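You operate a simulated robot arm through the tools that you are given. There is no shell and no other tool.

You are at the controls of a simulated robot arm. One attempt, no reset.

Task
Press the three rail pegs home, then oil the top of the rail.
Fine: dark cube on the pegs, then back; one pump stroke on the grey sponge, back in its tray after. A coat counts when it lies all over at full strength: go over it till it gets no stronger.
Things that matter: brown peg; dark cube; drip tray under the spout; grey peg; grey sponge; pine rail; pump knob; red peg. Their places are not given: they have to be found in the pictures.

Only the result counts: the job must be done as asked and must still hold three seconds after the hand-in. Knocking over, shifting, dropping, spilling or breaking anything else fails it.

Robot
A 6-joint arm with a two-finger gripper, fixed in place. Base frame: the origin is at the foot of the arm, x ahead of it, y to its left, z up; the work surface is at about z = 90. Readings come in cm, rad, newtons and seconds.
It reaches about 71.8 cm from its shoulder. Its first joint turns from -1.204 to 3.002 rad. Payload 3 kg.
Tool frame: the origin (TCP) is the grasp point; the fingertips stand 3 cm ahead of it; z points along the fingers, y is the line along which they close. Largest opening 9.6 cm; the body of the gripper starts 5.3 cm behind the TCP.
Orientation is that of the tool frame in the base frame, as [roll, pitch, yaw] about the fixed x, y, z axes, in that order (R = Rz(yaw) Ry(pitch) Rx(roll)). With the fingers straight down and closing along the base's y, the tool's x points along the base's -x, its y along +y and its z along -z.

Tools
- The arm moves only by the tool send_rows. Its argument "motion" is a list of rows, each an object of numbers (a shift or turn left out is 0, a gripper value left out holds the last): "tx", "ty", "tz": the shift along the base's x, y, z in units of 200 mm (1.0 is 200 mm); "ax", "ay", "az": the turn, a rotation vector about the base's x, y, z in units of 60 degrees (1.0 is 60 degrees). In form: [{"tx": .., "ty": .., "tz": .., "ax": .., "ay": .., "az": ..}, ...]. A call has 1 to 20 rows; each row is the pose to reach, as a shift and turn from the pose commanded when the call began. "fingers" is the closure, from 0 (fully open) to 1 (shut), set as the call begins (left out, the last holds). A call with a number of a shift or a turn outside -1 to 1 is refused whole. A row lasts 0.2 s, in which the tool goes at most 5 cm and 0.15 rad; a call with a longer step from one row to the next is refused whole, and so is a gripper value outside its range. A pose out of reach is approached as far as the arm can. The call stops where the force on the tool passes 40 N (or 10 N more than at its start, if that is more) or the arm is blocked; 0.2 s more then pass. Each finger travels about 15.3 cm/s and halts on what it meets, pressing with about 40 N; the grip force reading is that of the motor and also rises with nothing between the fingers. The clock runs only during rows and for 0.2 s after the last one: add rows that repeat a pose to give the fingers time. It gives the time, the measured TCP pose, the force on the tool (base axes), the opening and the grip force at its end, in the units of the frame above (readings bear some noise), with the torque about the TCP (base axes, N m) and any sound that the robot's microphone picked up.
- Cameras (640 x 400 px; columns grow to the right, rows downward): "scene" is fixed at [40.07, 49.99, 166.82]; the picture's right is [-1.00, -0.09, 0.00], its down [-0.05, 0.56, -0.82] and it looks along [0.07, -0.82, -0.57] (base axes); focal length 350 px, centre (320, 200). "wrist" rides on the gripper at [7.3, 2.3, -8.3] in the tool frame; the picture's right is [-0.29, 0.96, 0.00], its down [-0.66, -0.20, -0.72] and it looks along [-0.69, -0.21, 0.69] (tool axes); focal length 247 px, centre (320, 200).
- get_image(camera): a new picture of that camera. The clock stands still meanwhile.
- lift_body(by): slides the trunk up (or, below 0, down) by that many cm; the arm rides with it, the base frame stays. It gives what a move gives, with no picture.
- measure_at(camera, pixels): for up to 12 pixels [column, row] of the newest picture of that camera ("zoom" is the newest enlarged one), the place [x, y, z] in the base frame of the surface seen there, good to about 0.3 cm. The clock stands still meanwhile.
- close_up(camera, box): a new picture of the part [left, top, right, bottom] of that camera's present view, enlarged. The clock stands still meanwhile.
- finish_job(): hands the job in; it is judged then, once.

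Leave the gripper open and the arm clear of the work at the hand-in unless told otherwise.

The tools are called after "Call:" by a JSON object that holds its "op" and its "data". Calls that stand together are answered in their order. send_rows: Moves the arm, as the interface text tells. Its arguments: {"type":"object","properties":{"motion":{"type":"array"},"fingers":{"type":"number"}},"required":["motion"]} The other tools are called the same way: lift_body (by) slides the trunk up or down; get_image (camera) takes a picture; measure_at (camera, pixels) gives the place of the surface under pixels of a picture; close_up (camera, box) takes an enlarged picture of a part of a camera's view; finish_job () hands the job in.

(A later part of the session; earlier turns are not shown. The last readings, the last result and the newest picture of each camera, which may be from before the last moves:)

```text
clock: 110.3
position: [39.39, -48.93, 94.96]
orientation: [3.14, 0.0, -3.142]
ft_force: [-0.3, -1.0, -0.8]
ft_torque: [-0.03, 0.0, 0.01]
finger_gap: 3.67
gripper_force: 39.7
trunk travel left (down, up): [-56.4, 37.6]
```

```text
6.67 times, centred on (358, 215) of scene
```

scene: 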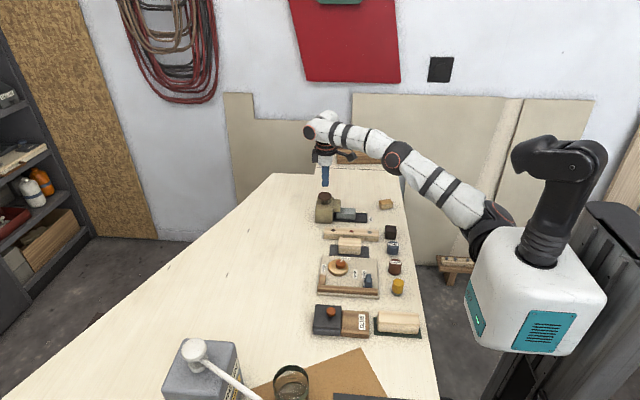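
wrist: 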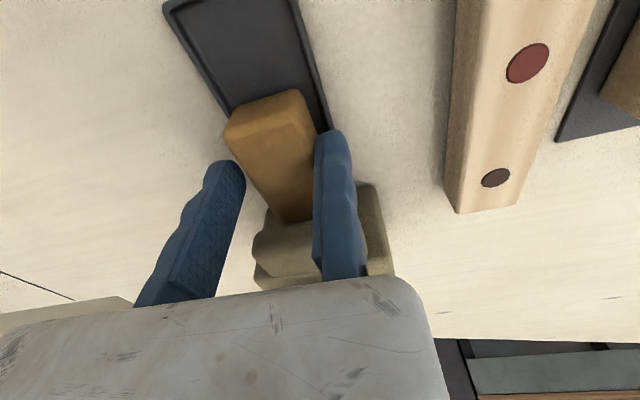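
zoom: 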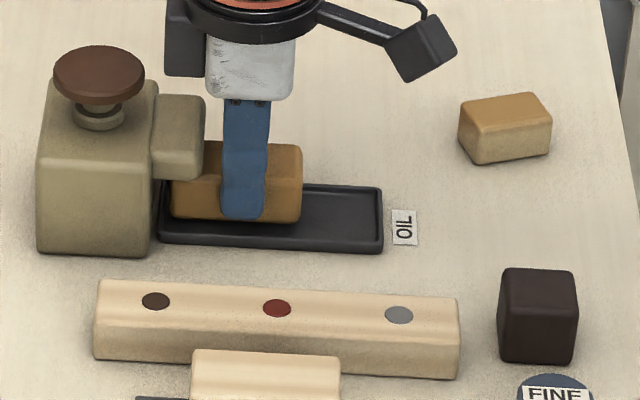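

The sponge is clear of the tray floor and below the spout. Sliding out and then lifting.

Call:
{"op": "send_rows", "data": {"motion": [{"tx": -0.03}, {"tx": -0.06}, {"tx": -0.09}, {"tx": -0.12}, {"tx": -0.15}, {"tx": -0.15, "tz": 0.05}, {"tx": -0.15, "tz": 0.1}, {"tx": -0.15, "tz": 0.15}, {"tx": -0.15, "tz": 0.2}, {"tx": -0.15, "tz": 0.25}, {"tx": -0.15, "tz": 0.25}]}}

Call:
{"op": "close_up", "data": {"camera": "scene", "box": [310, 185, 406, 245]}}

Call:
{"op": "get_image", "data": {"camera": "wrist"}}

```text
clock: 112.7
position: [36.39, -48.82, 99.88]
orientation: [3.138, 0.0, 3.142]
ft_force: [1.0, -0.7, -0.2]
ft_torque: [-0.01, 0.0, -0.01]
finger_gap: 3.66
gripper_force: 40.2
trunk travel left (down, up): [-56.4, 37.6]
```

```text
6.67 times, centred on (358, 215) of scene
```

zoom: 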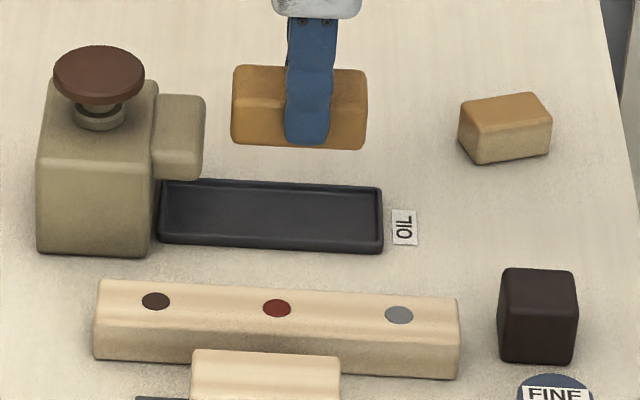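

```text
taken
```

wrist: 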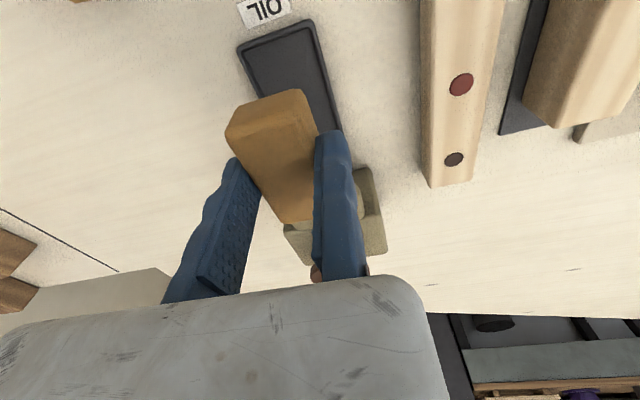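

The sponge is out and clean of the tray. I'll move over the rail: x 34.0, y -38.25 (sponge centre y≈-39.9), staying at z≈100.

Call:
{"op": "send_rows", "data": {"motion": [{"ty": 0.08, "tx": -0.02, "tz": 0.03}, {"ty": 0.16, "tx": -0.04, "tz": 0.06}, {"ty": 0.24, "tx": -0.06, "tz": 0.06}, {"ty": 0.32, "tx": -0.08, "tz": 0.06}, {"ty": 0.4, "tx": -0.1, "tz": 0.06}, {"ty": 0.48, "tx": -0.12, "tz": 0.06}, {"ty": 0.528, "tx": -0.12, "tz": 0.06}, {"ty": 0.528, "tx": -0.12, "tz": 0.06}]}}

Call:
{"op": "lift_body", "data": {"by": -2.5}}

Call:
{"op": "get_image", "data": {"camera": "wrist"}}

Call:
{"op": "close_up", "data": {"camera": "scene", "box": [310, 185, 406, 245]}}

```text
clock: 114.5
position: [34.08, -38.45, 101.25]
orientation: [3.14, 0.003, 3.142]
ft_force: [-1.4, 0.7, -0.7]
ft_torque: [0.02, 0.01, -0.02]
finger_gap: 3.68
gripper_force: 40.5
trunk travel left (down, up): [-56.4, 37.6]
```

```text
clock: 115.2
position: [34.04, -38.32, 98.59]
orientation: [3.138, 0.0, -3.142]
ft_force: [-0.3, -0.4, -0.8]
ft_torque: [0.01, 0.0, 0.0]
finger_gap: 3.66
gripper_force: 39.8
trunk travel left (down, up): [-53.9, 40.1]
```

```text
taken
```

wrist: 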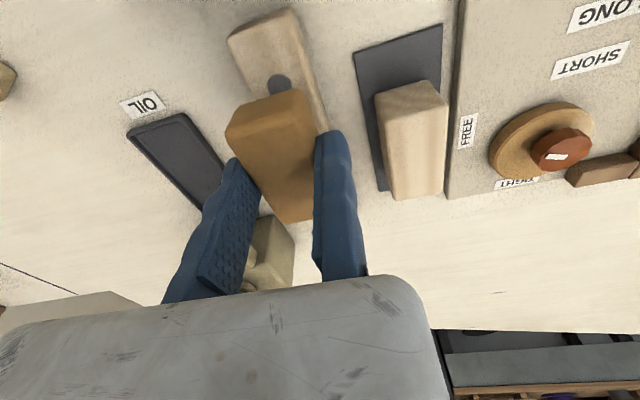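

```text
6.67 times, centred on (358, 215) of scene
```

zoom: 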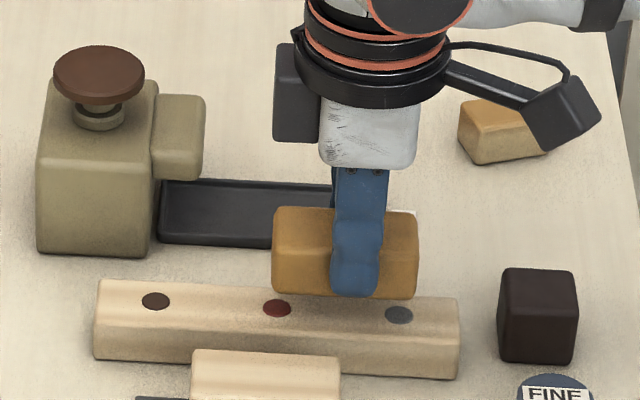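

I measure the sponge's edges against the rail.

Call:
{"op": "measure_at", "data": {"camera": "wrist", "pixels": [[232, 130], [295, 95], [240, 105], [300, 100], [275, 150], [310, 130], [285, 215], [240, 40], [295, 15], [245, 75], [310, 60], [262, 185]]}}

```text
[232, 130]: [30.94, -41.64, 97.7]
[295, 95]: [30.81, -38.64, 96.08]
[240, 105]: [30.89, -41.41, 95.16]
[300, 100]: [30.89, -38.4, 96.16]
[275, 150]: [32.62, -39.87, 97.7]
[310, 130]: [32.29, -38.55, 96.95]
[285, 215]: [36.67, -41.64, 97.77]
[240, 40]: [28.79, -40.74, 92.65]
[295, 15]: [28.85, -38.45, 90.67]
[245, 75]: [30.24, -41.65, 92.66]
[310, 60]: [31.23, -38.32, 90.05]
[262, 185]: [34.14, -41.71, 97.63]
```

The sponge (y -41.75 to -38.25) covers the rail's width (-41.5 to -38.35). I'll move to the low-x end, x 31.3, then lower gently until contact.

Call:
{"op": "send_rows", "data": {"motion": [{"tx": -0.04}, {"tx": -0.08}, {"tx": -0.12}, {"tx": -0.14}, {"tx": -0.14, "tz": -0.03}, {"tx": -0.14, "tz": -0.06}, {"tx": -0.14, "tz": -0.08}, {"tx": -0.14, "tz": -0.09}, {"tx": -0.14, "tz": -0.095}, {"tx": -0.14, "tz": -0.1}, {"tx": -0.14, "tz": -0.1}]}}

Call:
{"op": "get_image", "data": {"camera": "wrist"}}

```text
clock: 117.7
position: [31.21, -38.36, 96.73]
orientation: [3.139, 0.0, -3.141]
ft_force: [-0.4, -0.4, 0.8]
ft_torque: [0.0, -0.03, 0.05]
finger_gap: 3.64
gripper_force: 40.3
trunk travel left (down, up): [-53.9, 40.1]
```

```text
taken
```

wrist: 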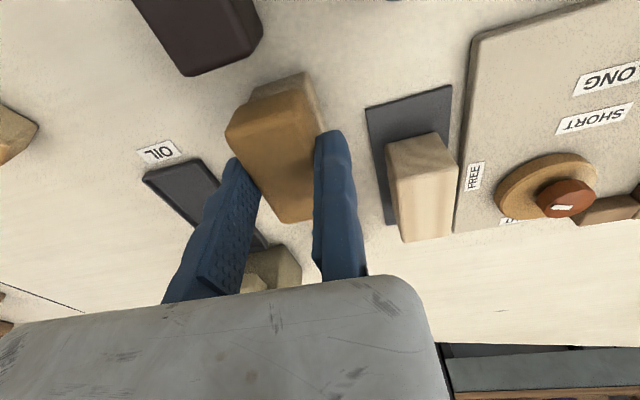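

Nearly touching. I'll lower in 0.1 cm steps and watch the force.

Call:
{"op": "send_rows", "data": {"motion": [{"tz": -0.005}, {"tz": -0.01}, {"tz": -0.01}]}}

Call:
{"op": "send_rows", "data": {"motion": [{"tz": -0.005}, {"tz": -0.01}, {"tz": -0.01}]}}

```text
clock: 118.5
position: [31.21, -38.27, 96.65]
orientation: [-3.141, 0.004, -3.14]
ft_force: [3.4, -3.9, 15.6]
ft_torque: [-0.37, -0.03, 0.08]
finger_gap: 3.65
gripper_force: 39.8
trunk travel left (down, up): [-53.9, 40.1]
```

```text
clock: 119.2
position: [31.13, -38.4, 96.46]
orientation: [3.141, 0.002, 3.14]
ft_force: [5.9, -9.1, 29.7]
ft_torque: [-0.8, -0.17, 0.08]
finger_gap: 3.68
gripper_force: 39.5
trunk travel left (down, up): [-53.9, 40.1]
```

Contact is stiff (30 N). I'll ease up 0.1 cm and wipe slowly along +x to x≈37.

Call:
{"op": "send_rows", "data": {"motion": [{"tz": 0.005}, {"tz": 0.005, "tx": 0.02}, {"tz": 0.005, "tx": 0.04}, {"tz": 0.005, "tx": 0.06}, {"tz": 0.005, "tx": 0.08}, {"tz": 0.005, "tx": 0.1}, {"tz": 0.005, "tx": 0.12}, {"tz": 0.005, "tx": 0.14}, {"tz": 0.005, "tx": 0.16}, {"tz": 0.005, "tx": 0.18}, {"tz": 0.005, "tx": 0.2}, {"tz": 0.005, "tx": 0.22}, {"tz": 0.005, "tx": 0.24}, {"tz": 0.005, "tx": 0.26}, {"tz": 0.005, "tx": 0.28}, {"tz": 0.005, "tx": 0.3}]}}

Call:
{"op": "get_image", "data": {"camera": "wrist"}}

Call:
{"op": "close_up", "data": {"camera": "scene", "box": [310, 185, 406, 245]}}

```text
clock: 122.7
position: [37.08, -38.39, 96.42]
orientation: [3.14, 0.002, 3.142]
ft_force: [-0.9, 0.8, 4.7]
ft_torque: [-0.11, -0.01, -0.02]
finger_gap: 3.66
gripper_force: 40.0
trunk travel left (down, up): [-53.9, 40.1]
```

```text
taken
```

wrist: 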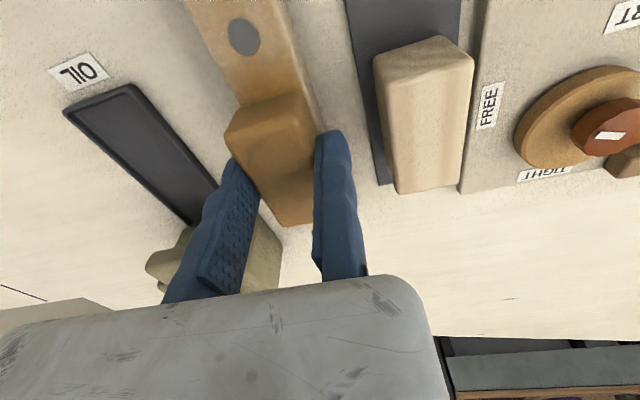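

```text
6.67 times, centred on (358, 215) of scene
```

zoom: 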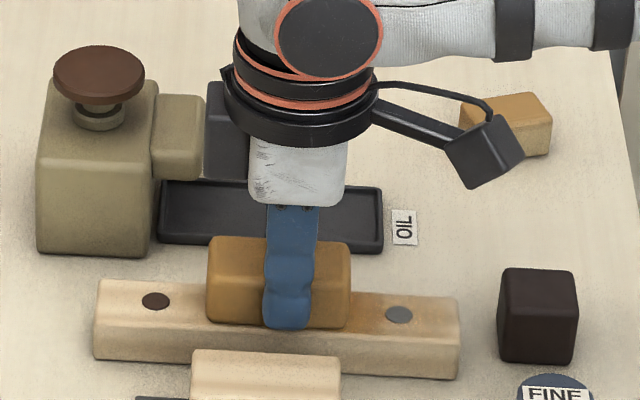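

The rail behind the sponge is now oiled. I'll look at it enlarged for evenness.

Call:
{"op": "close_up", "data": {"camera": "wrist", "box": [170, 0, 362, 120]}}

```text
3.33 times, centred on (266, 60) of wrist
```

zoom: 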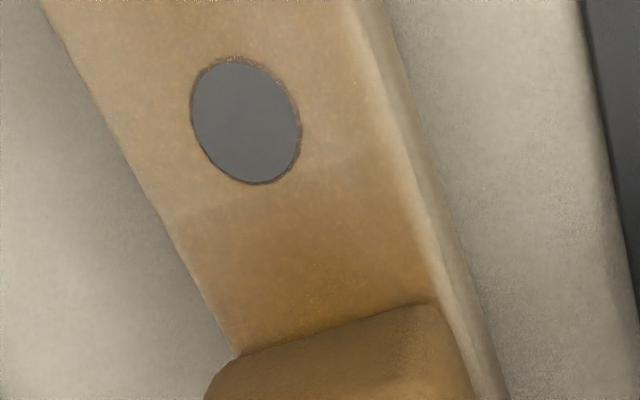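

The coat is stronger where the sponge dwelt longer, so more passes are needed. I'll wipe back to x≈31 with a slight +y shift and a bit more pressure.

Call:
{"op": "send_rows", "data": {"motion": [{"tz": -0.003, "ty": 0.01}, {"tz": -0.003, "ty": 0.01, "tx": -0.02}, {"tz": -0.003, "ty": 0.01, "tx": -0.04}, {"tz": -0.003, "ty": 0.01, "tx": -0.06}, {"tz": -0.003, "ty": 0.01, "tx": -0.08}, {"tz": -0.003, "ty": 0.01, "tx": -0.1}, {"tz": -0.003, "ty": 0.01, "tx": -0.12}, {"tz": -0.003, "ty": 0.01, "tx": -0.14}, {"tz": -0.003, "ty": 0.01, "tx": -0.16}, {"tz": -0.003, "ty": 0.01, "tx": -0.18}, {"tz": -0.003, "ty": 0.01, "tx": -0.2}, {"tz": -0.003, "ty": 0.01, "tx": -0.22}, {"tz": -0.003, "ty": 0.01, "tx": -0.24}, {"tz": -0.003, "ty": 0.01, "tx": -0.26}, {"tz": -0.003, "ty": 0.01, "tx": -0.28}, {"tz": -0.003, "ty": 0.01, "tx": -0.305}]}}

Call:
{"op": "send_rows", "data": {"motion": [{"tx": 0.0, "ty": -0.012}, {"tx": 0.02, "ty": -0.02}, {"tx": 0.04, "ty": -0.02}, {"tx": 0.06, "ty": -0.02}, {"tx": 0.08, "ty": -0.02}, {"tx": 0.1, "ty": -0.02}, {"tx": 0.12, "ty": -0.02}, {"tx": 0.14, "ty": -0.02}, {"tx": 0.16, "ty": -0.02}, {"tx": 0.18, "ty": -0.02}, {"tx": 0.2, "ty": -0.02}, {"tx": 0.22, "ty": -0.02}, {"tx": 0.24, "ty": -0.02}, {"tx": 0.26, "ty": -0.02}, {"tx": 0.28, "ty": -0.02}, {"tx": 0.305, "ty": -0.02}]}}

Call:
{"op": "get_image", "data": {"camera": "wrist"}}

Call:
{"op": "close_up", "data": {"camera": "wrist", "box": [170, 0, 362, 120]}}

```text
clock: 126.0
position: [31.25, -38.26, 96.3]
orientation: [-3.139, -0.001, -3.141]
ft_force: [4.0, -0.8, 12.8]
ft_torque: [-0.3, -0.18, 0.09]
finger_gap: 3.68
gripper_force: 39.7
trunk travel left (down, up): [-53.9, 40.1]
```

```text
clock: 129.4
position: [37.21, -38.34, 96.46]
orientation: [3.139, 0.002, -3.141]
ft_force: [-1.8, 0.9, 5.1]
ft_torque: [-0.1, 0.14, -0.06]
finger_gap: 3.65
gripper_force: 40.2
trunk travel left (down, up): [-53.9, 40.1]
```

```text
taken
```

wrist: 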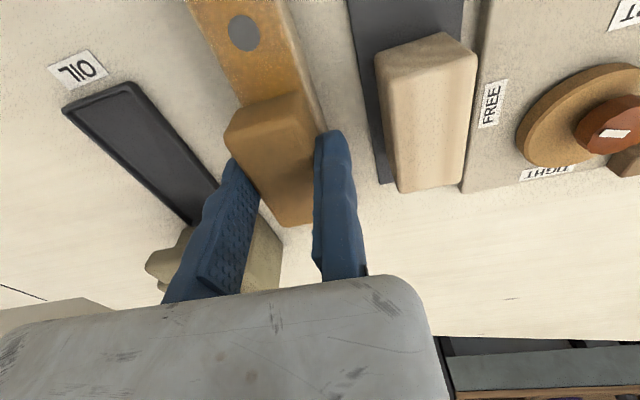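

```text
3.33 times, centred on (266, 60) of wrist
```

zoom: 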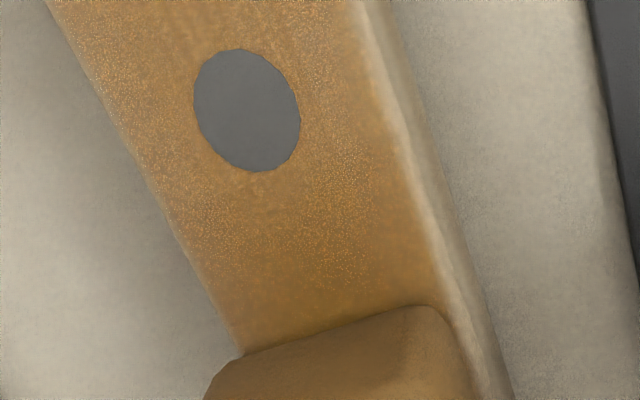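

Stronger now. I'll do another round trip with a larger +y shift so the +y edge is fully covered.

Call:
{"op": "send_rows", "data": {"motion": [{"tz": -0.003, "ty": 0.02}, {"tz": -0.003, "ty": 0.02, "tx": -0.02}, {"tz": -0.003, "ty": 0.02, "tx": -0.04}, {"tz": -0.003, "ty": 0.02, "tx": -0.06}, {"tz": -0.003, "ty": 0.02, "tx": -0.08}, {"tz": -0.003, "ty": 0.02, "tx": -0.1}, {"tz": -0.003, "ty": 0.02, "tx": -0.12}, {"tz": -0.003, "ty": 0.02, "tx": -0.14}, {"tz": -0.003, "ty": 0.02, "tx": -0.16}, {"tz": -0.003, "ty": 0.02, "tx": -0.18}, {"tz": -0.003, "ty": 0.02, "tx": -0.2}, {"tz": -0.003, "ty": 0.02, "tx": -0.22}, {"tz": -0.003, "ty": 0.02, "tx": -0.24}, {"tz": -0.003, "ty": 0.02, "tx": -0.26}, {"tz": -0.003, "ty": 0.02, "tx": -0.28}, {"tz": -0.003, "ty": 0.02, "tx": -0.3}, {"tz": -0.003, "ty": 0.02, "tx": -0.315}]}}

Call:
{"op": "send_rows", "data": {"motion": [{"tx": 0.02}, {"tx": 0.04}, {"tx": 0.06}, {"tx": 0.08}, {"tx": 0.1}, {"tx": 0.12}, {"tx": 0.14}, {"tx": 0.16}, {"tx": 0.18}, {"tx": 0.2}, {"tx": 0.22}, {"tx": 0.24}, {"tx": 0.26}, {"tx": 0.28}, {"tx": 0.3}, {"tx": 0.32}]}}

Call:
{"op": "get_image", "data": {"camera": "wrist"}}

Call:
{"op": "close_up", "data": {"camera": "wrist", "box": [170, 0, 362, 120]}}

Call:
{"op": "close_up", "data": {"camera": "scene", "box": [310, 185, 406, 245]}}

```text
clock: 133.1
position: [30.81, -38.07, 96.4]
orientation: [-3.141, -0.001, 3.141]
ft_force: [4.9, 1.3, 13.5]
ft_torque: [-0.24, -0.27, 0.11]
finger_gap: 3.66
gripper_force: 40.0
trunk travel left (down, up): [-53.9, 40.1]
```

```text
clock: 136.4
position: [37.04, -38.12, 96.39]
orientation: [-3.141, 0.002, 3.141]
ft_force: [-2.2, -0.5, 9.7]
ft_torque: [-0.19, 0.17, -0.05]
finger_gap: 3.65
gripper_force: 40.4
trunk travel left (down, up): [-53.9, 40.1]
```

```text
taken
```

wrist: 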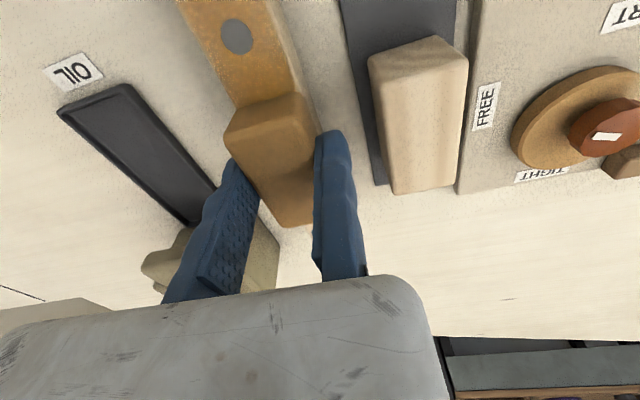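

```text
3.33 times, centred on (266, 60) of wrist
```

zoom: 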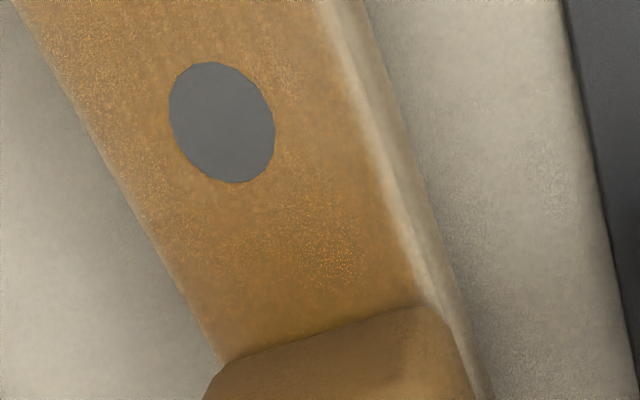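

```text
6.67 times, centred on (358, 215) of scene
```

zoom: 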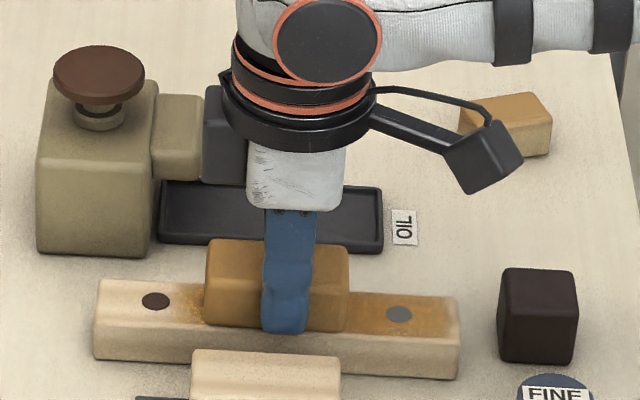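

The near part looks well coated. For the far half I'll lift off, raise the trunk, and come down again at larger x.

Call:
{"op": "send_rows", "data": {"motion": [{"tz": 0.04}, {"tz": 0.08}, {"tz": 0.1}]}}

Call:
{"op": "lift_body", "data": {"by": 15}}

Call:
{"op": "send_rows", "data": {"motion": [{"tz": -0.08}, {"tz": -0.16}, {"tz": -0.24}, {"tz": -0.32}, {"tz": -0.4}, {"tz": -0.48}, {"tz": -0.56}, {"tz": -0.64, "tx": 0.02}, {"tz": -0.7, "tx": 0.04}, {"tz": -0.75, "tx": 0.05}, {"tz": -0.75, "tx": 0.05}]}}

Call:
{"op": "get_image", "data": {"camera": "wrist"}}

Call:
{"op": "close_up", "data": {"camera": "scene", "box": [310, 185, 406, 245]}}

```text
clock: 137.2
position: [37.38, -38.19, 98.22]
orientation: [3.139, 0.0, 3.141]
ft_force: [-0.5, -0.7, -0.2]
ft_torque: [0.0, -0.01, 0.0]
finger_gap: 3.67
gripper_force: 39.7
trunk travel left (down, up): [-53.9, 40.1]
```

```text
clock: 139.0
position: [37.33, -38.19, 113.21]
orientation: [3.14, -0.001, 3.141]
ft_force: [-0.2, -0.1, -1.1]
ft_torque: [0.0, 0.03, 0.0]
finger_gap: 3.66
gripper_force: 40.1
trunk travel left (down, up): [-68.9, 25.1]
```

```text
clock: 141.4
position: [38.31, -38.11, 98.36]
orientation: [3.139, -0.001, -3.14]
ft_force: [-0.5, -0.8, -0.3]
ft_torque: [0.0, -0.02, -0.03]
finger_gap: 3.66
gripper_force: 39.5
trunk travel left (down, up): [-68.9, 25.1]
```

```text
taken
```

wrist: 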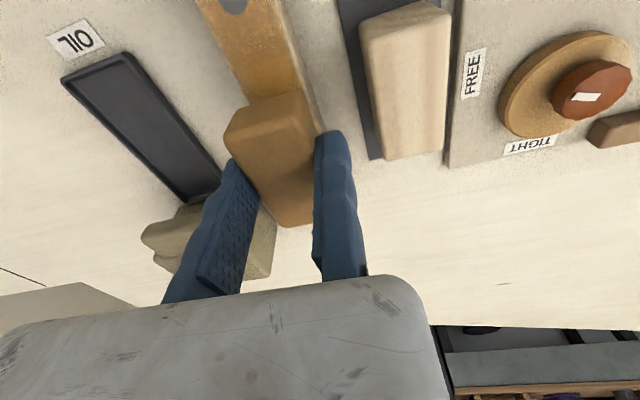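

```text
6.67 times, centred on (358, 215) of scene
```

zoom: 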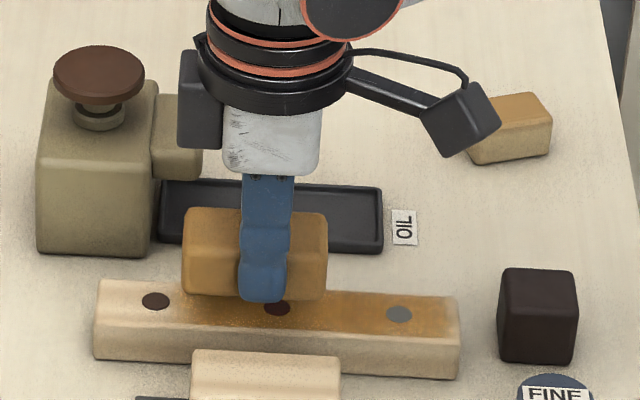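

Now I'll lower to contact (z≈96.45) and wipe +x to 43.2, then back to 37.

Call:
{"op": "send_rows", "data": {"motion": [{"tz": -0.04, "ty": -0.005}, {"tz": -0.07, "ty": -0.005}, {"tz": -0.085, "ty": -0.005}, {"tz": -0.095, "ty": -0.005}, {"tz": -0.098, "ty": -0.005}, {"tz": -0.098, "ty": -0.005}]}}

```text
clock: 142.8
position: [38.32, -38.23, 96.36]
orientation: [3.138, 0.003, 3.14]
ft_force: [0.3, -1.1, 4.9]
ft_torque: [-0.18, -0.05, -0.01]
finger_gap: 3.67
gripper_force: 39.8
trunk travel left (down, up): [-68.9, 25.1]
```

Call:
{"op": "send_rows", "data": {"motion": [{"tz": -0.002, "tx": 0.02}, {"tz": -0.003, "tx": 0.04}, {"tz": -0.003, "tx": 0.06}, {"tz": -0.003, "tx": 0.08}, {"tz": -0.003, "tx": 0.1}, {"tz": -0.003, "tx": 0.12}, {"tz": -0.003, "tx": 0.14}, {"tz": -0.003, "tx": 0.16}, {"tz": -0.003, "tx": 0.18}, {"tz": -0.003, "tx": 0.2}, {"tz": -0.003, "tx": 0.22}, {"tz": -0.003, "tx": 0.24}, {"tz": -0.003, "tx": 0.255}, {"tz": -0.003, "tx": 0.255}]}}

Call:
{"op": "get_image", "data": {"camera": "wrist"}}

Call:
{"op": "close_up", "data": {"camera": "scene", "box": [310, 185, 406, 245]}}

```text
clock: 145.8
position: [43.36, -38.2, 96.38]
orientation: [3.139, 0.001, 3.141]
ft_force: [-0.9, 0.6, 7.0]
ft_torque: [-0.18, 0.05, -0.02]
finger_gap: 3.7
gripper_force: 39.5
trunk travel left (down, up): [-68.9, 25.1]
```

```text
taken
```

wrist: 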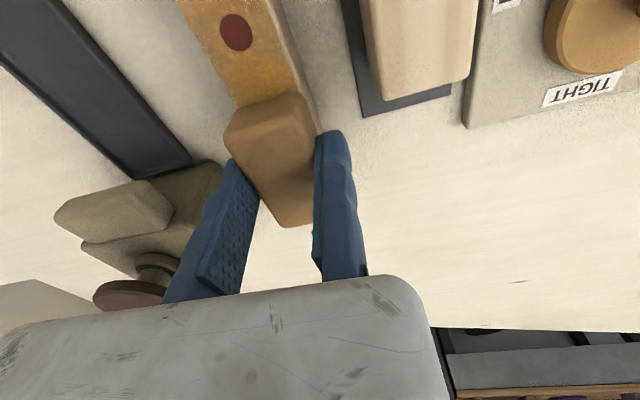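

```text
6.67 times, centred on (358, 215) of scene
```

zoom: 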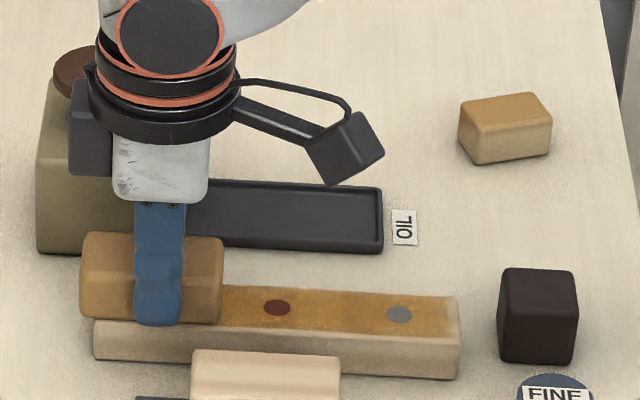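

The sponge is paling as its oil is used. I'll wipe back to x 37.5 with a slight -y shift, then forward with +y.

Call:
{"op": "send_rows", "data": {"motion": [{"ty": -0.01}, {"ty": -0.01, "tx": -0.02}, {"ty": -0.01, "tx": -0.04}, {"ty": -0.01, "tx": -0.06}, {"ty": -0.01, "tx": -0.08}, {"ty": -0.01, "tx": -0.1}, {"ty": -0.01, "tx": -0.12}, {"ty": -0.01, "tx": -0.14}, {"ty": -0.01, "tx": -0.16}, {"ty": -0.01, "tx": -0.18}, {"ty": -0.01, "tx": -0.2}, {"ty": -0.01, "tx": -0.22}, {"ty": -0.01, "tx": -0.24}, {"ty": -0.01, "tx": -0.26}, {"ty": -0.01, "tx": -0.28}]}}

Call:
{"op": "close_up", "data": {"camera": "scene", "box": [310, 185, 406, 245]}}

Call:
{"op": "send_rows", "data": {"motion": [{"ty": 0.015}, {"ty": 0.015, "tx": 0.02}, {"ty": 0.015, "tx": 0.04}, {"ty": 0.015, "tx": 0.06}, {"ty": 0.015, "tx": 0.08}, {"ty": 0.015, "tx": 0.1}, {"ty": 0.015, "tx": 0.12}, {"ty": 0.015, "tx": 0.14}, {"ty": 0.015, "tx": 0.16}, {"ty": 0.015, "tx": 0.18}, {"ty": 0.015, "tx": 0.2}, {"ty": 0.015, "tx": 0.22}, {"ty": 0.015, "tx": 0.24}, {"ty": 0.015, "tx": 0.26}, {"ty": 0.015, "tx": 0.28}]}}

Call:
{"op": "close_up", "data": {"camera": "wrist", "box": [170, 0, 362, 120]}}

```text
clock: 149.0
position: [37.86, -38.29, 96.35]
orientation: [3.14, 0.002, -3.141]
ft_force: [5.7, -1.1, 17.6]
ft_torque: [-0.35, -0.26, 0.08]
finger_gap: 3.65
gripper_force: 40.1
trunk travel left (down, up): [-68.9, 25.1]
```

```text
6.67 times, centred on (358, 215) of scene
```

zoom: 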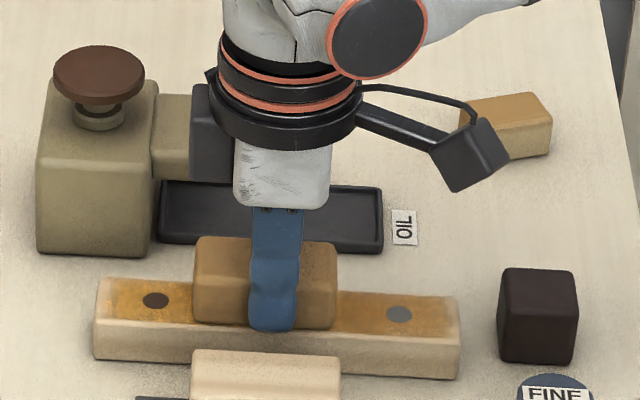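

```text
clock: 152.2
position: [43.32, -38.08, 96.26]
orientation: [3.14, 0.002, -3.141]
ft_force: [-0.4, 0.4, 3.8]
ft_torque: [-0.09, 0.07, -0.03]
finger_gap: 3.66
gripper_force: 40.1
trunk travel left (down, up): [-68.9, 25.1]
```

```text
3.33 times, centred on (266, 60) of wrist
```

zoom: 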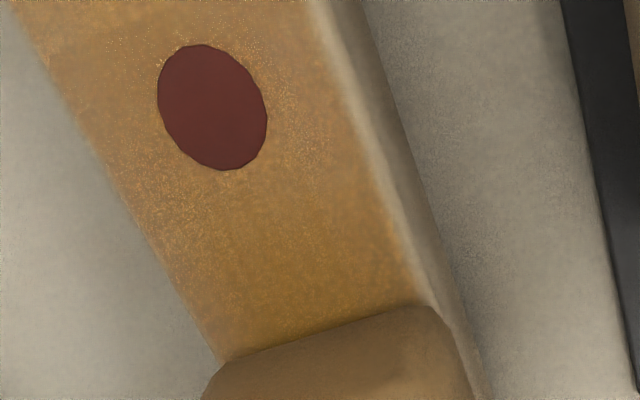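

I'll do one more round trip on the far half, with a little overshoot at the far end.

Call:
{"op": "send_rows", "data": {"motion": [{"tz": -0.002, "ty": -0.01}, {"tz": -0.002, "ty": -0.01, "tx": -0.025}, {"tz": -0.002, "ty": -0.01, "tx": -0.05}, {"tz": -0.002, "ty": -0.01, "tx": -0.075}, {"tz": -0.002, "ty": -0.01, "tx": -0.1}, {"tz": -0.002, "ty": -0.01, "tx": -0.125}, {"tz": -0.002, "ty": -0.01, "tx": -0.15}, {"tz": -0.002, "ty": -0.01, "tx": -0.175}, {"tz": -0.002, "ty": -0.01, "tx": -0.2}, {"tz": -0.002, "ty": -0.01, "tx": -0.225}, {"tz": -0.002, "ty": -0.01, "tx": -0.25}, {"tz": -0.002, "ty": -0.01, "tx": -0.275}]}}

Call:
{"op": "send_rows", "data": {"motion": [{"tx": 0.025}, {"tx": 0.05}, {"tx": 0.075}, {"tx": 0.1}, {"tx": 0.125}, {"tx": 0.15}, {"tx": 0.175}, {"tx": 0.2}, {"tx": 0.225}, {"tx": 0.25}, {"tx": 0.275}, {"tx": 0.29}, {"tx": 0.29}]}}

Call:
{"op": "send_rows", "data": {"motion": [{"tz": 0.05}, {"tz": 0.1}, {"tz": 0.16}, {"tz": 0.16}]}}

Call:
{"op": "close_up", "data": {"camera": "scene", "box": [310, 195, 390, 245]}}

Call:
{"op": "get_image", "data": {"camera": "wrist"}}

```text
clock: 154.8
position: [37.92, -38.19, 96.33]
orientation: [3.141, 0.001, -3.141]
ft_force: [3.1, -1.5, 14.3]
ft_torque: [-0.3, -0.13, 0.07]
finger_gap: 3.7
gripper_force: 40.2
trunk travel left (down, up): [-68.9, 25.1]
```

```text
clock: 157.6
position: [43.54, -38.36, 96.15]
orientation: [3.14, 0.003, -3.141]
ft_force: [-3.3, 0.2, 7.2]
ft_torque: [-0.16, 0.13, -0.09]
finger_gap: 3.65
gripper_force: 39.8
trunk travel left (down, up): [-68.9, 25.1]
```

```text
clock: 158.6
position: [43.67, -38.38, 99.3]
orientation: [3.141, -0.001, 3.141]
ft_force: [0.8, 0.1, -0.8]
ft_torque: [0.0, 0.02, 0.02]
finger_gap: 3.68
gripper_force: 39.8
trunk travel left (down, up): [-68.9, 25.1]
```

```text
8.00 times, centred on (350, 220) of scene
```

zoom: 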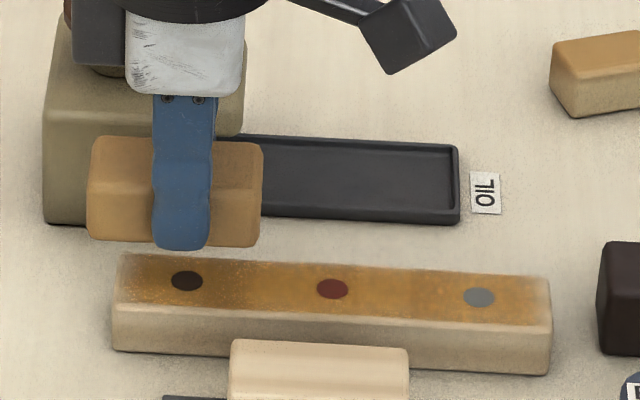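

```text
taken
```

wrist: 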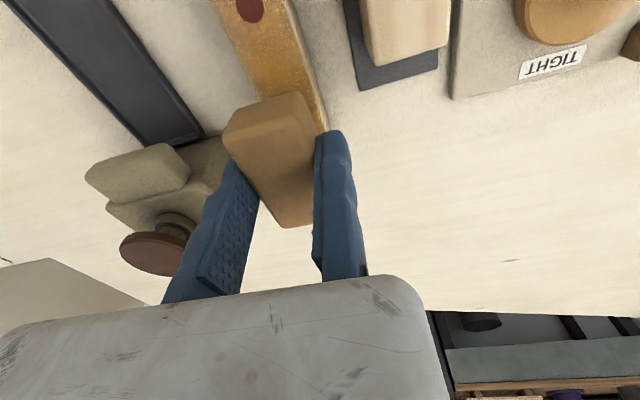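

Both rail ends look a bit paler. I'll enlarge each end.

Call:
{"op": "close_up", "data": {"camera": "scene", "box": [320, 220, 352, 240]}}

Call:
{"op": "close_up", "data": {"camera": "scene", "box": [352, 222, 384, 242]}}

```text
16.00 times, centred on (336, 230) of scene
```

zoom: 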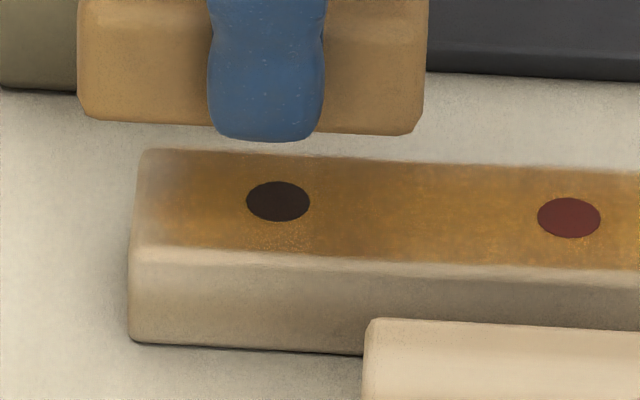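

```text
16.00 times, centred on (368, 232) of scene
```

zoom: 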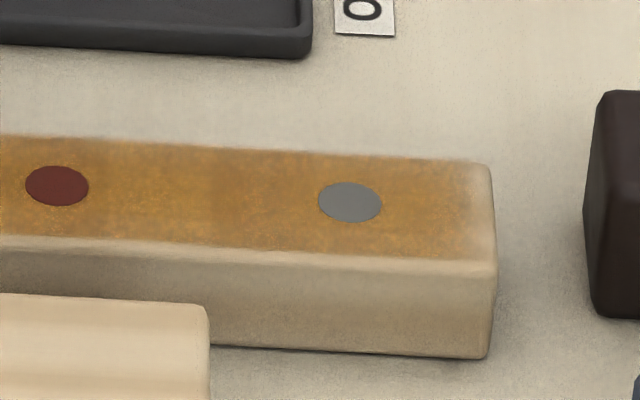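

The far end (x 44.5–46.2) and a narrow strip at the near end are paler. I'll do short strokes over the far end first.

Call:
{"op": "send_rows", "data": {"motion": [{"tz": -0.06, "ty": 0.008, "tx": -0.05}, {"tz": -0.12, "ty": 0.008, "tx": -0.05}, {"tz": -0.14, "ty": 0.008, "tx": -0.05}, {"tz": -0.15, "ty": 0.008, "tx": -0.05}, {"tz": -0.156, "ty": 0.008, "tx": -0.05}, {"tz": -0.156, "ty": 0.008, "tx": -0.05}]}}

Call:
{"op": "send_rows", "data": {"motion": [{"tz": -0.002, "tx": 0.02}, {"tz": -0.002, "tx": 0.04}, {"tz": -0.002, "tx": 0.06}, {"tz": -0.002, "tx": 0.08}, {"tz": -0.002, "tx": 0.1}, {"tz": -0.002, "tx": 0.08}, {"tz": -0.002, "tx": 0.06}, {"tz": -0.002, "tx": 0.04}, {"tz": -0.002, "tx": 0.02}, {"tz": -0.002, "tx": 0.0}, {"tz": -0.002, "tx": 0.02, "ty": 0.01}, {"tz": -0.002, "tx": 0.04, "ty": 0.01}, {"tz": -0.002, "tx": 0.06, "ty": 0.01}, {"tz": -0.002, "tx": 0.08, "ty": 0.01}, {"tz": -0.002, "tx": 0.1, "ty": 0.01}, {"tz": -0.002, "tx": 0.08}, {"tz": -0.002, "tx": 0.06}, {"tz": -0.002, "tx": 0.04}, {"tz": -0.002, "tx": 0.02}, {"tz": -0.002, "tx": 0.0}]}}

```text
clock: 160.0
position: [42.82, -38.34, 96.32]
orientation: [3.14, 0.0, -3.141]
ft_force: [-0.6, -0.1, 0.6]
ft_torque: [-0.04, -0.07, 0.02]
finger_gap: 3.66
gripper_force: 39.9
trunk travel left (down, up): [-68.9, 25.1]
```

```text
clock: 164.2
position: [42.71, -38.17, 96.37]
orientation: [3.141, 0.002, -3.14]
ft_force: [2.1, -1.6, 8.3]
ft_torque: [-0.18, -0.1, 0.02]
finger_gap: 3.67
gripper_force: 40.0
trunk travel left (down, up): [-68.9, 25.1]
```

I'll repeat the short strokes with slightly more pressure and a small -y shift, then lift and look.

Call:
{"op": "send_rows", "data": {"motion": [{"tz": -0.002, "tx": 0.02, "ty": -0.015}, {"tz": -0.003, "tx": 0.04, "ty": -0.015}, {"tz": -0.003, "tx": 0.06, "ty": -0.015}, {"tz": -0.003, "tx": 0.08, "ty": -0.015}, {"tz": -0.003, "tx": 0.1, "ty": -0.015}, {"tz": -0.003, "tx": 0.08, "ty": -0.015}, {"tz": -0.003, "tx": 0.06, "ty": -0.015}, {"tz": -0.003, "tx": 0.04, "ty": -0.015}, {"tz": -0.003, "tx": 0.02, "ty": -0.015}, {"tz": -0.003, "tx": 0.0}, {"tz": -0.003, "tx": 0.02}, {"tz": -0.003, "tx": 0.04}, {"tz": -0.003, "tx": 0.06}, {"tz": -0.003, "tx": 0.08}, {"tz": -0.003, "tx": 0.1}, {"tz": -0.003, "tx": 0.08}, {"tz": -0.003, "tx": 0.06}, {"tz": -0.003, "tx": 0.04}, {"tz": -0.003, "tx": 0.02}, {"tz": -0.003, "tx": 0.0}]}}

Call:
{"op": "send_rows", "data": {"motion": [{"tz": 0.05}, {"tz": 0.1}, {"tz": 0.16}, {"tz": 0.16}]}}

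Call:
{"op": "close_up", "data": {"camera": "scene", "box": [320, 220, 352, 240]}}

Call:
{"op": "close_up", "data": {"camera": "scene", "box": [352, 222, 384, 242]}}

```text
clock: 168.4
position: [42.67, -38.05, 96.26]
orientation: [3.141, 0.003, 3.142]
ft_force: [2.9, -0.1, 10.8]
ft_torque: [-0.25, -0.2, 0.06]
finger_gap: 3.65
gripper_force: 39.7
trunk travel left (down, up): [-68.9, 25.1]
```

```text
clock: 169.4
position: [42.67, -38.23, 99.46]
orientation: [3.14, -0.001, 3.141]
ft_force: [0.4, 0.0, -0.9]
ft_torque: [0.01, 0.01, 0.02]
finger_gap: 3.66
gripper_force: 39.7
trunk travel left (down, up): [-68.9, 25.1]
```

```text
16.00 times, centred on (336, 230) of scene
```

zoom: 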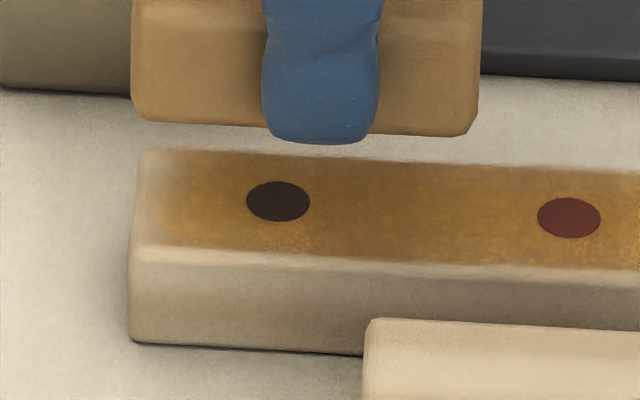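

```text
16.00 times, centred on (368, 232) of scene
```

zoom: 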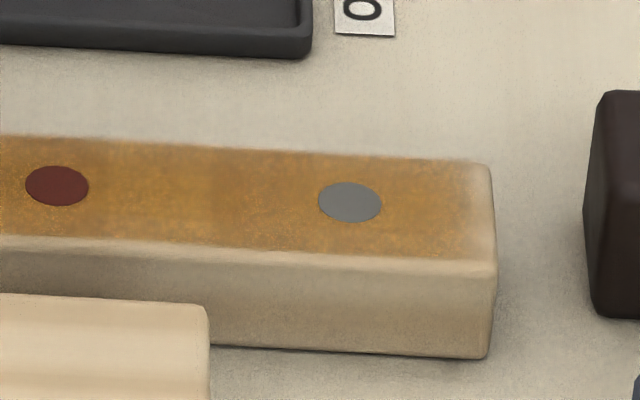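

I'll zoom in further on the far end to judge the coat.

Call:
{"op": "close_up", "data": {"camera": "scene", "box": [324, 225, 340, 235]}}

Call:
{"op": "close_up", "data": {"camera": "scene", "box": [364, 227, 380, 237]}}

```text
16.00 times, centred on (332, 230) of scene
```

zoom: 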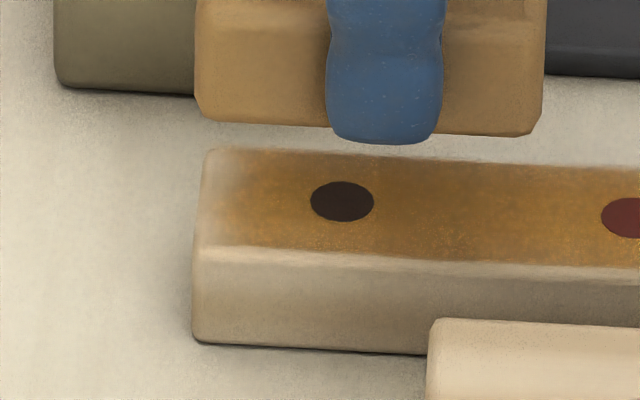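

```text
16.00 times, centred on (372, 232) of scene
```

zoom: 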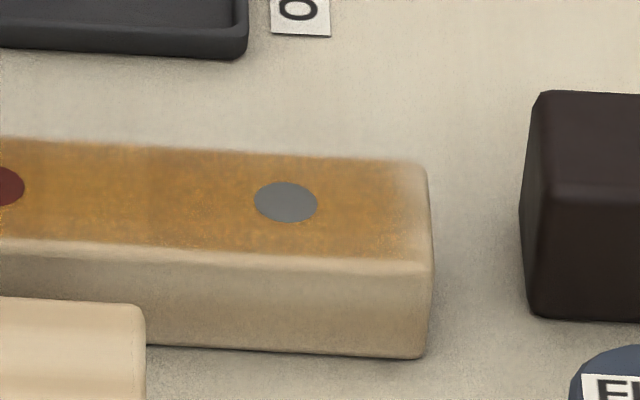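

A pale patch remains at the far end, mostly at the -y corner. I'll stroke there again with the tool tilted about 1.2° so the sponge's far end presses, and shifted a little toward -y.

Call:
{"op": "send_rows", "data": {"motion": [{"tz": -0.06, "ay": 0.02, "ty": -0.01}, {"tz": -0.12, "ay": 0.02, "ty": -0.01}, {"tz": -0.14, "ay": 0.02, "ty": -0.01}, {"tz": -0.15, "ay": 0.02, "ty": -0.01}, {"tz": -0.154, "ay": 0.02, "ty": -0.01}, {"tz": -0.154, "ay": 0.02, "ty": -0.01}]}}

Call:
{"op": "send_rows", "data": {"motion": [{"tz": -0.003, "tx": 0.02}, {"tz": -0.003, "tx": 0.04}, {"tz": -0.003, "tx": 0.06}, {"tz": -0.003, "tx": 0.04}, {"tz": -0.003, "tx": 0.02}, {"tz": -0.003, "tx": 0.0}, {"tz": -0.003, "tx": -0.02}, {"tz": -0.003, "tx": 0.0}, {"tz": -0.003, "tx": 0.02}, {"tz": -0.003, "tx": 0.04}, {"tz": -0.003, "tx": 0.06}, {"tz": -0.003, "tx": 0.04, "ty": -0.01}, {"tz": -0.003, "tx": 0.02, "ty": -0.01}, {"tz": -0.003, "tx": 0.0, "ty": -0.01}, {"tz": -0.003, "tx": -0.02, "ty": -0.01}, {"tz": -0.003, "tx": 0.0}, {"tz": -0.003, "tx": 0.02}, {"tz": -0.003, "tx": 0.04}, {"tz": -0.003, "tx": 0.06}, {"tz": -0.003, "tx": 0.06}]}}

Call:
{"op": "send_rows", "data": {"motion": [{"tz": 0.05}, {"tz": 0.1}, {"tz": 0.16}, {"tz": 0.16}]}}

Call:
{"op": "close_up", "data": {"camera": "scene", "box": [320, 220, 352, 240]}}

```text
clock: 170.8
position: [42.74, -38.47, 96.34]
orientation: [3.138, -0.02, 3.141]
ft_force: [2.2, -0.9, 2.9]
ft_torque: [-0.08, -0.2, -0.05]
finger_gap: 3.64
gripper_force: 40.2
trunk travel left (down, up): [-68.9, 25.1]
```

```text
clock: 175.0
position: [43.89, -38.39, 96.35]
orientation: [3.141, -0.018, 3.141]
ft_force: [-0.6, 0.2, 3.7]
ft_torque: [-0.08, -0.06, -0.04]
finger_gap: 3.67
gripper_force: 40.2
trunk travel left (down, up): [-68.9, 25.1]
```

```text
clock: 176.0
position: [43.84, -38.66, 99.44]
orientation: [3.138, -0.02, 3.141]
ft_force: [0.6, 0.0, -0.4]
ft_torque: [0.03, -0.02, 0.03]
finger_gap: 3.66
gripper_force: 40.3
trunk travel left (down, up): [-68.9, 25.1]
```

```text
16.00 times, centred on (336, 230) of scene
```

zoom: 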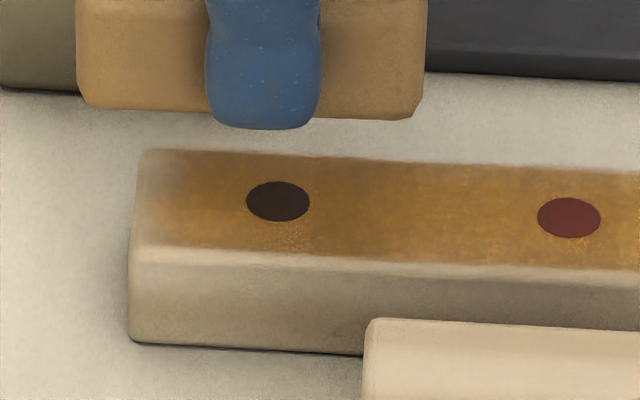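

The gripper's shadow makes judging hard. I'll level the tool, move up and aside (x 37, y -46, z 104), and look at the whole rail.

Call:
{"op": "send_rows", "data": {"motion": [{"tz": 0.05, "tx": -0.05, "ay": -0.02}, {"tz": 0.1, "tx": -0.1, "ay": -0.02}, {"tz": 0.15, "tx": -0.15, "ay": -0.02}, {"tz": 0.2, "tx": -0.2, "ay": -0.02}, {"tz": 0.23, "tx": -0.25, "ay": -0.02, "ty": -0.05}, {"tz": 0.23, "tx": -0.3, "ay": -0.02, "ty": -0.13}, {"tz": 0.23, "tx": -0.34, "ay": -0.02, "ty": -0.21}, {"tz": 0.23, "tx": -0.34, "ay": -0.02, "ty": -0.29}, {"tz": 0.23, "tx": -0.34, "ay": -0.02, "ty": -0.37}, {"tz": 0.23, "tx": -0.34, "ay": -0.02, "ty": -0.37}]}}

Call:
{"op": "close_up", "data": {"camera": "scene", "box": [320, 220, 352, 240]}}

Call:
{"op": "close_up", "data": {"camera": "scene", "box": [352, 222, 384, 242]}}

Call:
{"op": "get_image", "data": {"camera": "wrist"}}

```text
clock: 178.2
position: [36.95, -45.69, 103.91]
orientation: [3.139, 0.0, 3.141]
ft_force: [0.0, 0.3, -0.8]
ft_torque: [0.01, 0.04, 0.01]
finger_gap: 3.66
gripper_force: 40.6
trunk travel left (down, up): [-68.9, 25.1]
```

```text
16.00 times, centred on (336, 230) of scene
```

zoom: 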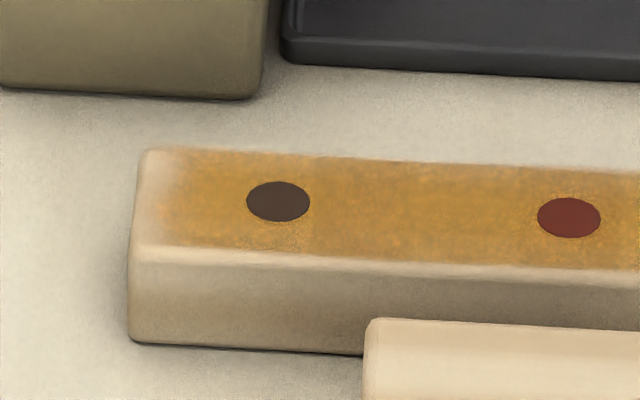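

```text
16.00 times, centred on (368, 232) of scene
```

zoom: 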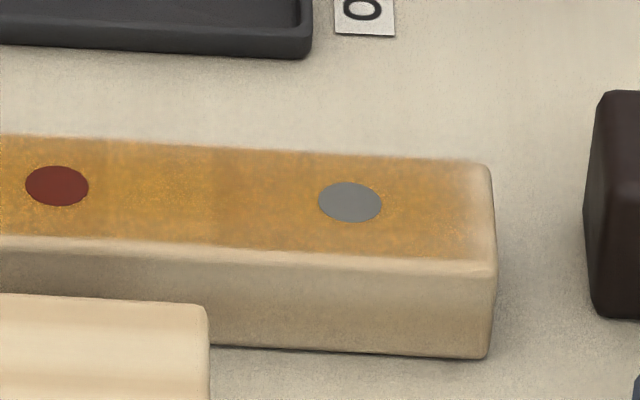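

```text
taken
```

wrist: 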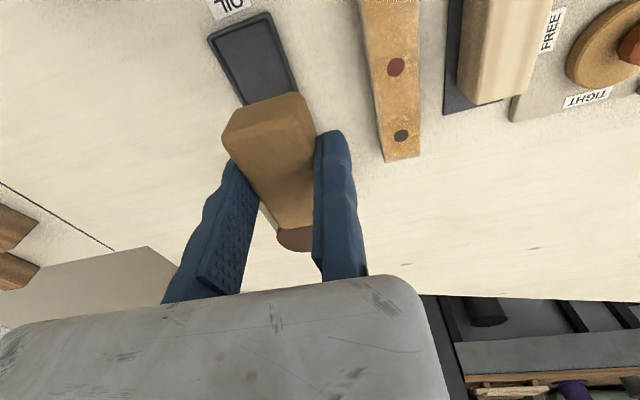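

Without the shadow the coat looks quite even. I'll zoom the wrist view onto the rail.

Call:
{"op": "close_up", "data": {"camera": "wrist", "box": [350, 60, 446, 170]}}

Call:
{"op": "close_up", "data": {"camera": "wrist", "box": [340, 0, 436, 60]}}

```text
3.64 times, centred on (398, 115) of wrist
```

zoom: 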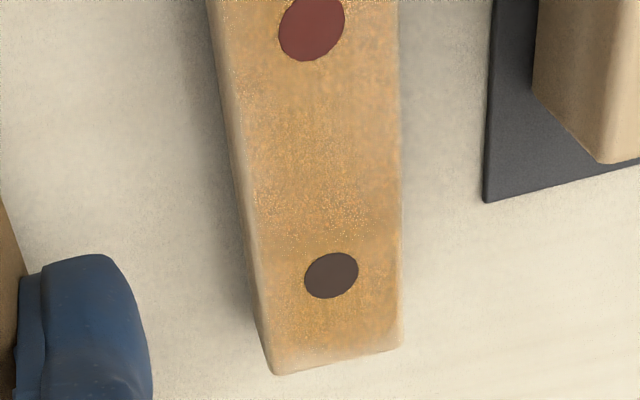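

```text
6.67 times, centred on (388, 30) of wrist
```

zoom: 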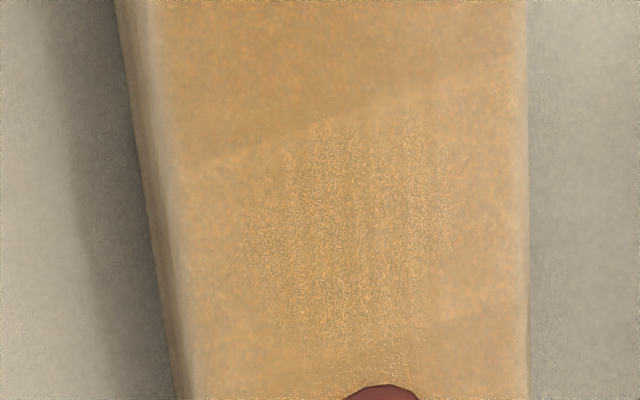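

Even overall, with slightly pale last half-centimetres at the ends. I'll make further full passes, first on the far half with more overshoot (TCP x up to 45).

Call:
{"op": "send_rows", "data": {"motion": [{"ty": 0.08}, {"ty": 0.16}, {"ty": 0.24}, {"ty": 0.32}, {"ty": 0.37, "tx": 0.03}, {"ty": 0.37, "tx": 0.05, "tz": -0.05}, {"ty": 0.37, "tx": 0.05, "tz": -0.13}, {"ty": 0.37, "tx": 0.05, "tz": -0.21}, {"ty": 0.37, "tx": 0.05, "tz": -0.29}, {"ty": 0.37, "tx": 0.05, "tz": -0.34}, {"ty": 0.37, "tx": 0.05, "tz": -0.37}, {"ty": 0.37, "tx": 0.05, "tz": -0.379}, {"ty": 0.37, "tx": 0.05, "tz": -0.384}, {"ty": 0.37, "tx": 0.05, "tz": -0.384}]}}

```text
clock: 181.2
position: [38.16, -38.39, 96.37]
orientation: [3.138, -0.001, 3.14]
ft_force: [0.0, 0.6, -1.0]
ft_torque: [0.0, 0.03, 0.0]
finger_gap: 3.64
gripper_force: 40.0
trunk travel left (down, up): [-68.9, 25.1]
```

Not quite touching; I'll lower 0.15 cm more while starting the stroke.

Call:
{"op": "send_rows", "data": {"motion": [{"tz": -0.004}, {"tz": -0.007}, {"tz": -0.007}]}}

Call:
{"op": "send_rows", "data": {"motion": [{"tx": 0.02}, {"tx": 0.04}, {"tx": 0.06}, {"tx": 0.08}, {"tx": 0.1}, {"tx": 0.12}, {"tx": 0.14}, {"tx": 0.16}, {"tx": 0.18}, {"tx": 0.2}, {"tx": 0.22}, {"tx": 0.24}, {"tx": 0.26}, {"tx": 0.28}, {"tx": 0.3}, {"tx": 0.32}, {"tx": 0.335}, {"tx": 0.335}]}}

Call:
{"op": "send_rows", "data": {"motion": [{"tx": -0.02}, {"tx": -0.04}, {"tx": -0.06}, {"tx": -0.08}, {"tx": -0.1}, {"tx": -0.08}, {"tx": -0.06}, {"tx": -0.04}, {"tx": -0.02}, {"tx": 0.0}, {"tx": -0.02}, {"tx": -0.04}, {"tx": -0.06}, {"tx": -0.08}, {"tx": -0.1}, {"tx": -0.08}, {"tx": -0.06}, {"tx": -0.04}, {"tx": -0.02}, {"tx": 0.0}]}}

```text
clock: 182.0
position: [37.99, -38.42, 96.23]
orientation: [3.139, 0.001, 3.14]
ft_force: [0.5, 0.5, 1.7]
ft_torque: [-0.04, 0.04, 0.01]
finger_gap: 3.67
gripper_force: 40.0
trunk travel left (down, up): [-68.9, 25.1]
```

```text
clock: 185.8
position: [44.68, -38.54, 96.27]
orientation: [3.139, 0.003, -3.142]
ft_force: [-0.5, 0.1, -0.1]
ft_torque: [-0.01, 0.06, 0.03]
finger_gap: 3.66
gripper_force: 40.2
trunk travel left (down, up): [-68.9, 25.1]
```

```text
clock: 190.0
position: [44.62, -38.56, 96.33]
orientation: [3.14, 0.002, -3.141]
ft_force: [0.1, 0.5, 1.8]
ft_torque: [-0.01, 0.08, 0.0]
finger_gap: 3.63
gripper_force: 40.3
trunk travel left (down, up): [-68.9, 25.1]
```

Force was near zero at the far end, so that stroke was too light. I'll lower 0.15 cm and repeat the short strokes.

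Call:
{"op": "send_rows", "data": {"motion": [{"tz": -0.004}, {"tz": -0.008}, {"tz": -0.008, "ty": 0.01}, {"tz": -0.008, "ty": 0.01}]}}

Call:
{"op": "send_rows", "data": {"motion": [{"tx": -0.02}, {"tx": -0.04}, {"tx": -0.06}, {"tx": -0.08}, {"tx": -0.1}, {"tx": -0.08}, {"tx": -0.06}, {"tx": -0.04}, {"tx": -0.02}, {"tx": 0.0}, {"tx": -0.02}, {"tx": -0.04}, {"tx": -0.06}, {"tx": -0.08}, {"tx": -0.1}, {"tx": -0.1}]}}

```text
clock: 191.0
position: [44.51, -38.33, 96.2]
orientation: [3.14, 0.007, 3.141]
ft_force: [2.5, -4.3, 16.4]
ft_torque: [-0.49, 0.25, 0.16]
finger_gap: 3.67
gripper_force: 40.1
out of reach, approached as far as the arm can: row 3
trunk travel left (down, up): [-68.9, 25.1]
```

```text
clock: 194.4
position: [42.61, -38.15, 96.07]
orientation: [3.14, 0.0, -3.141]
ft_force: [2.6, 0.9, 10.8]
ft_torque: [-0.2, -0.19, 0.07]
finger_gap: 3.66
gripper_force: 39.7
out of reach, approached as far as the arm can: row 10
trunk travel left (down, up): [-68.9, 25.1]
```

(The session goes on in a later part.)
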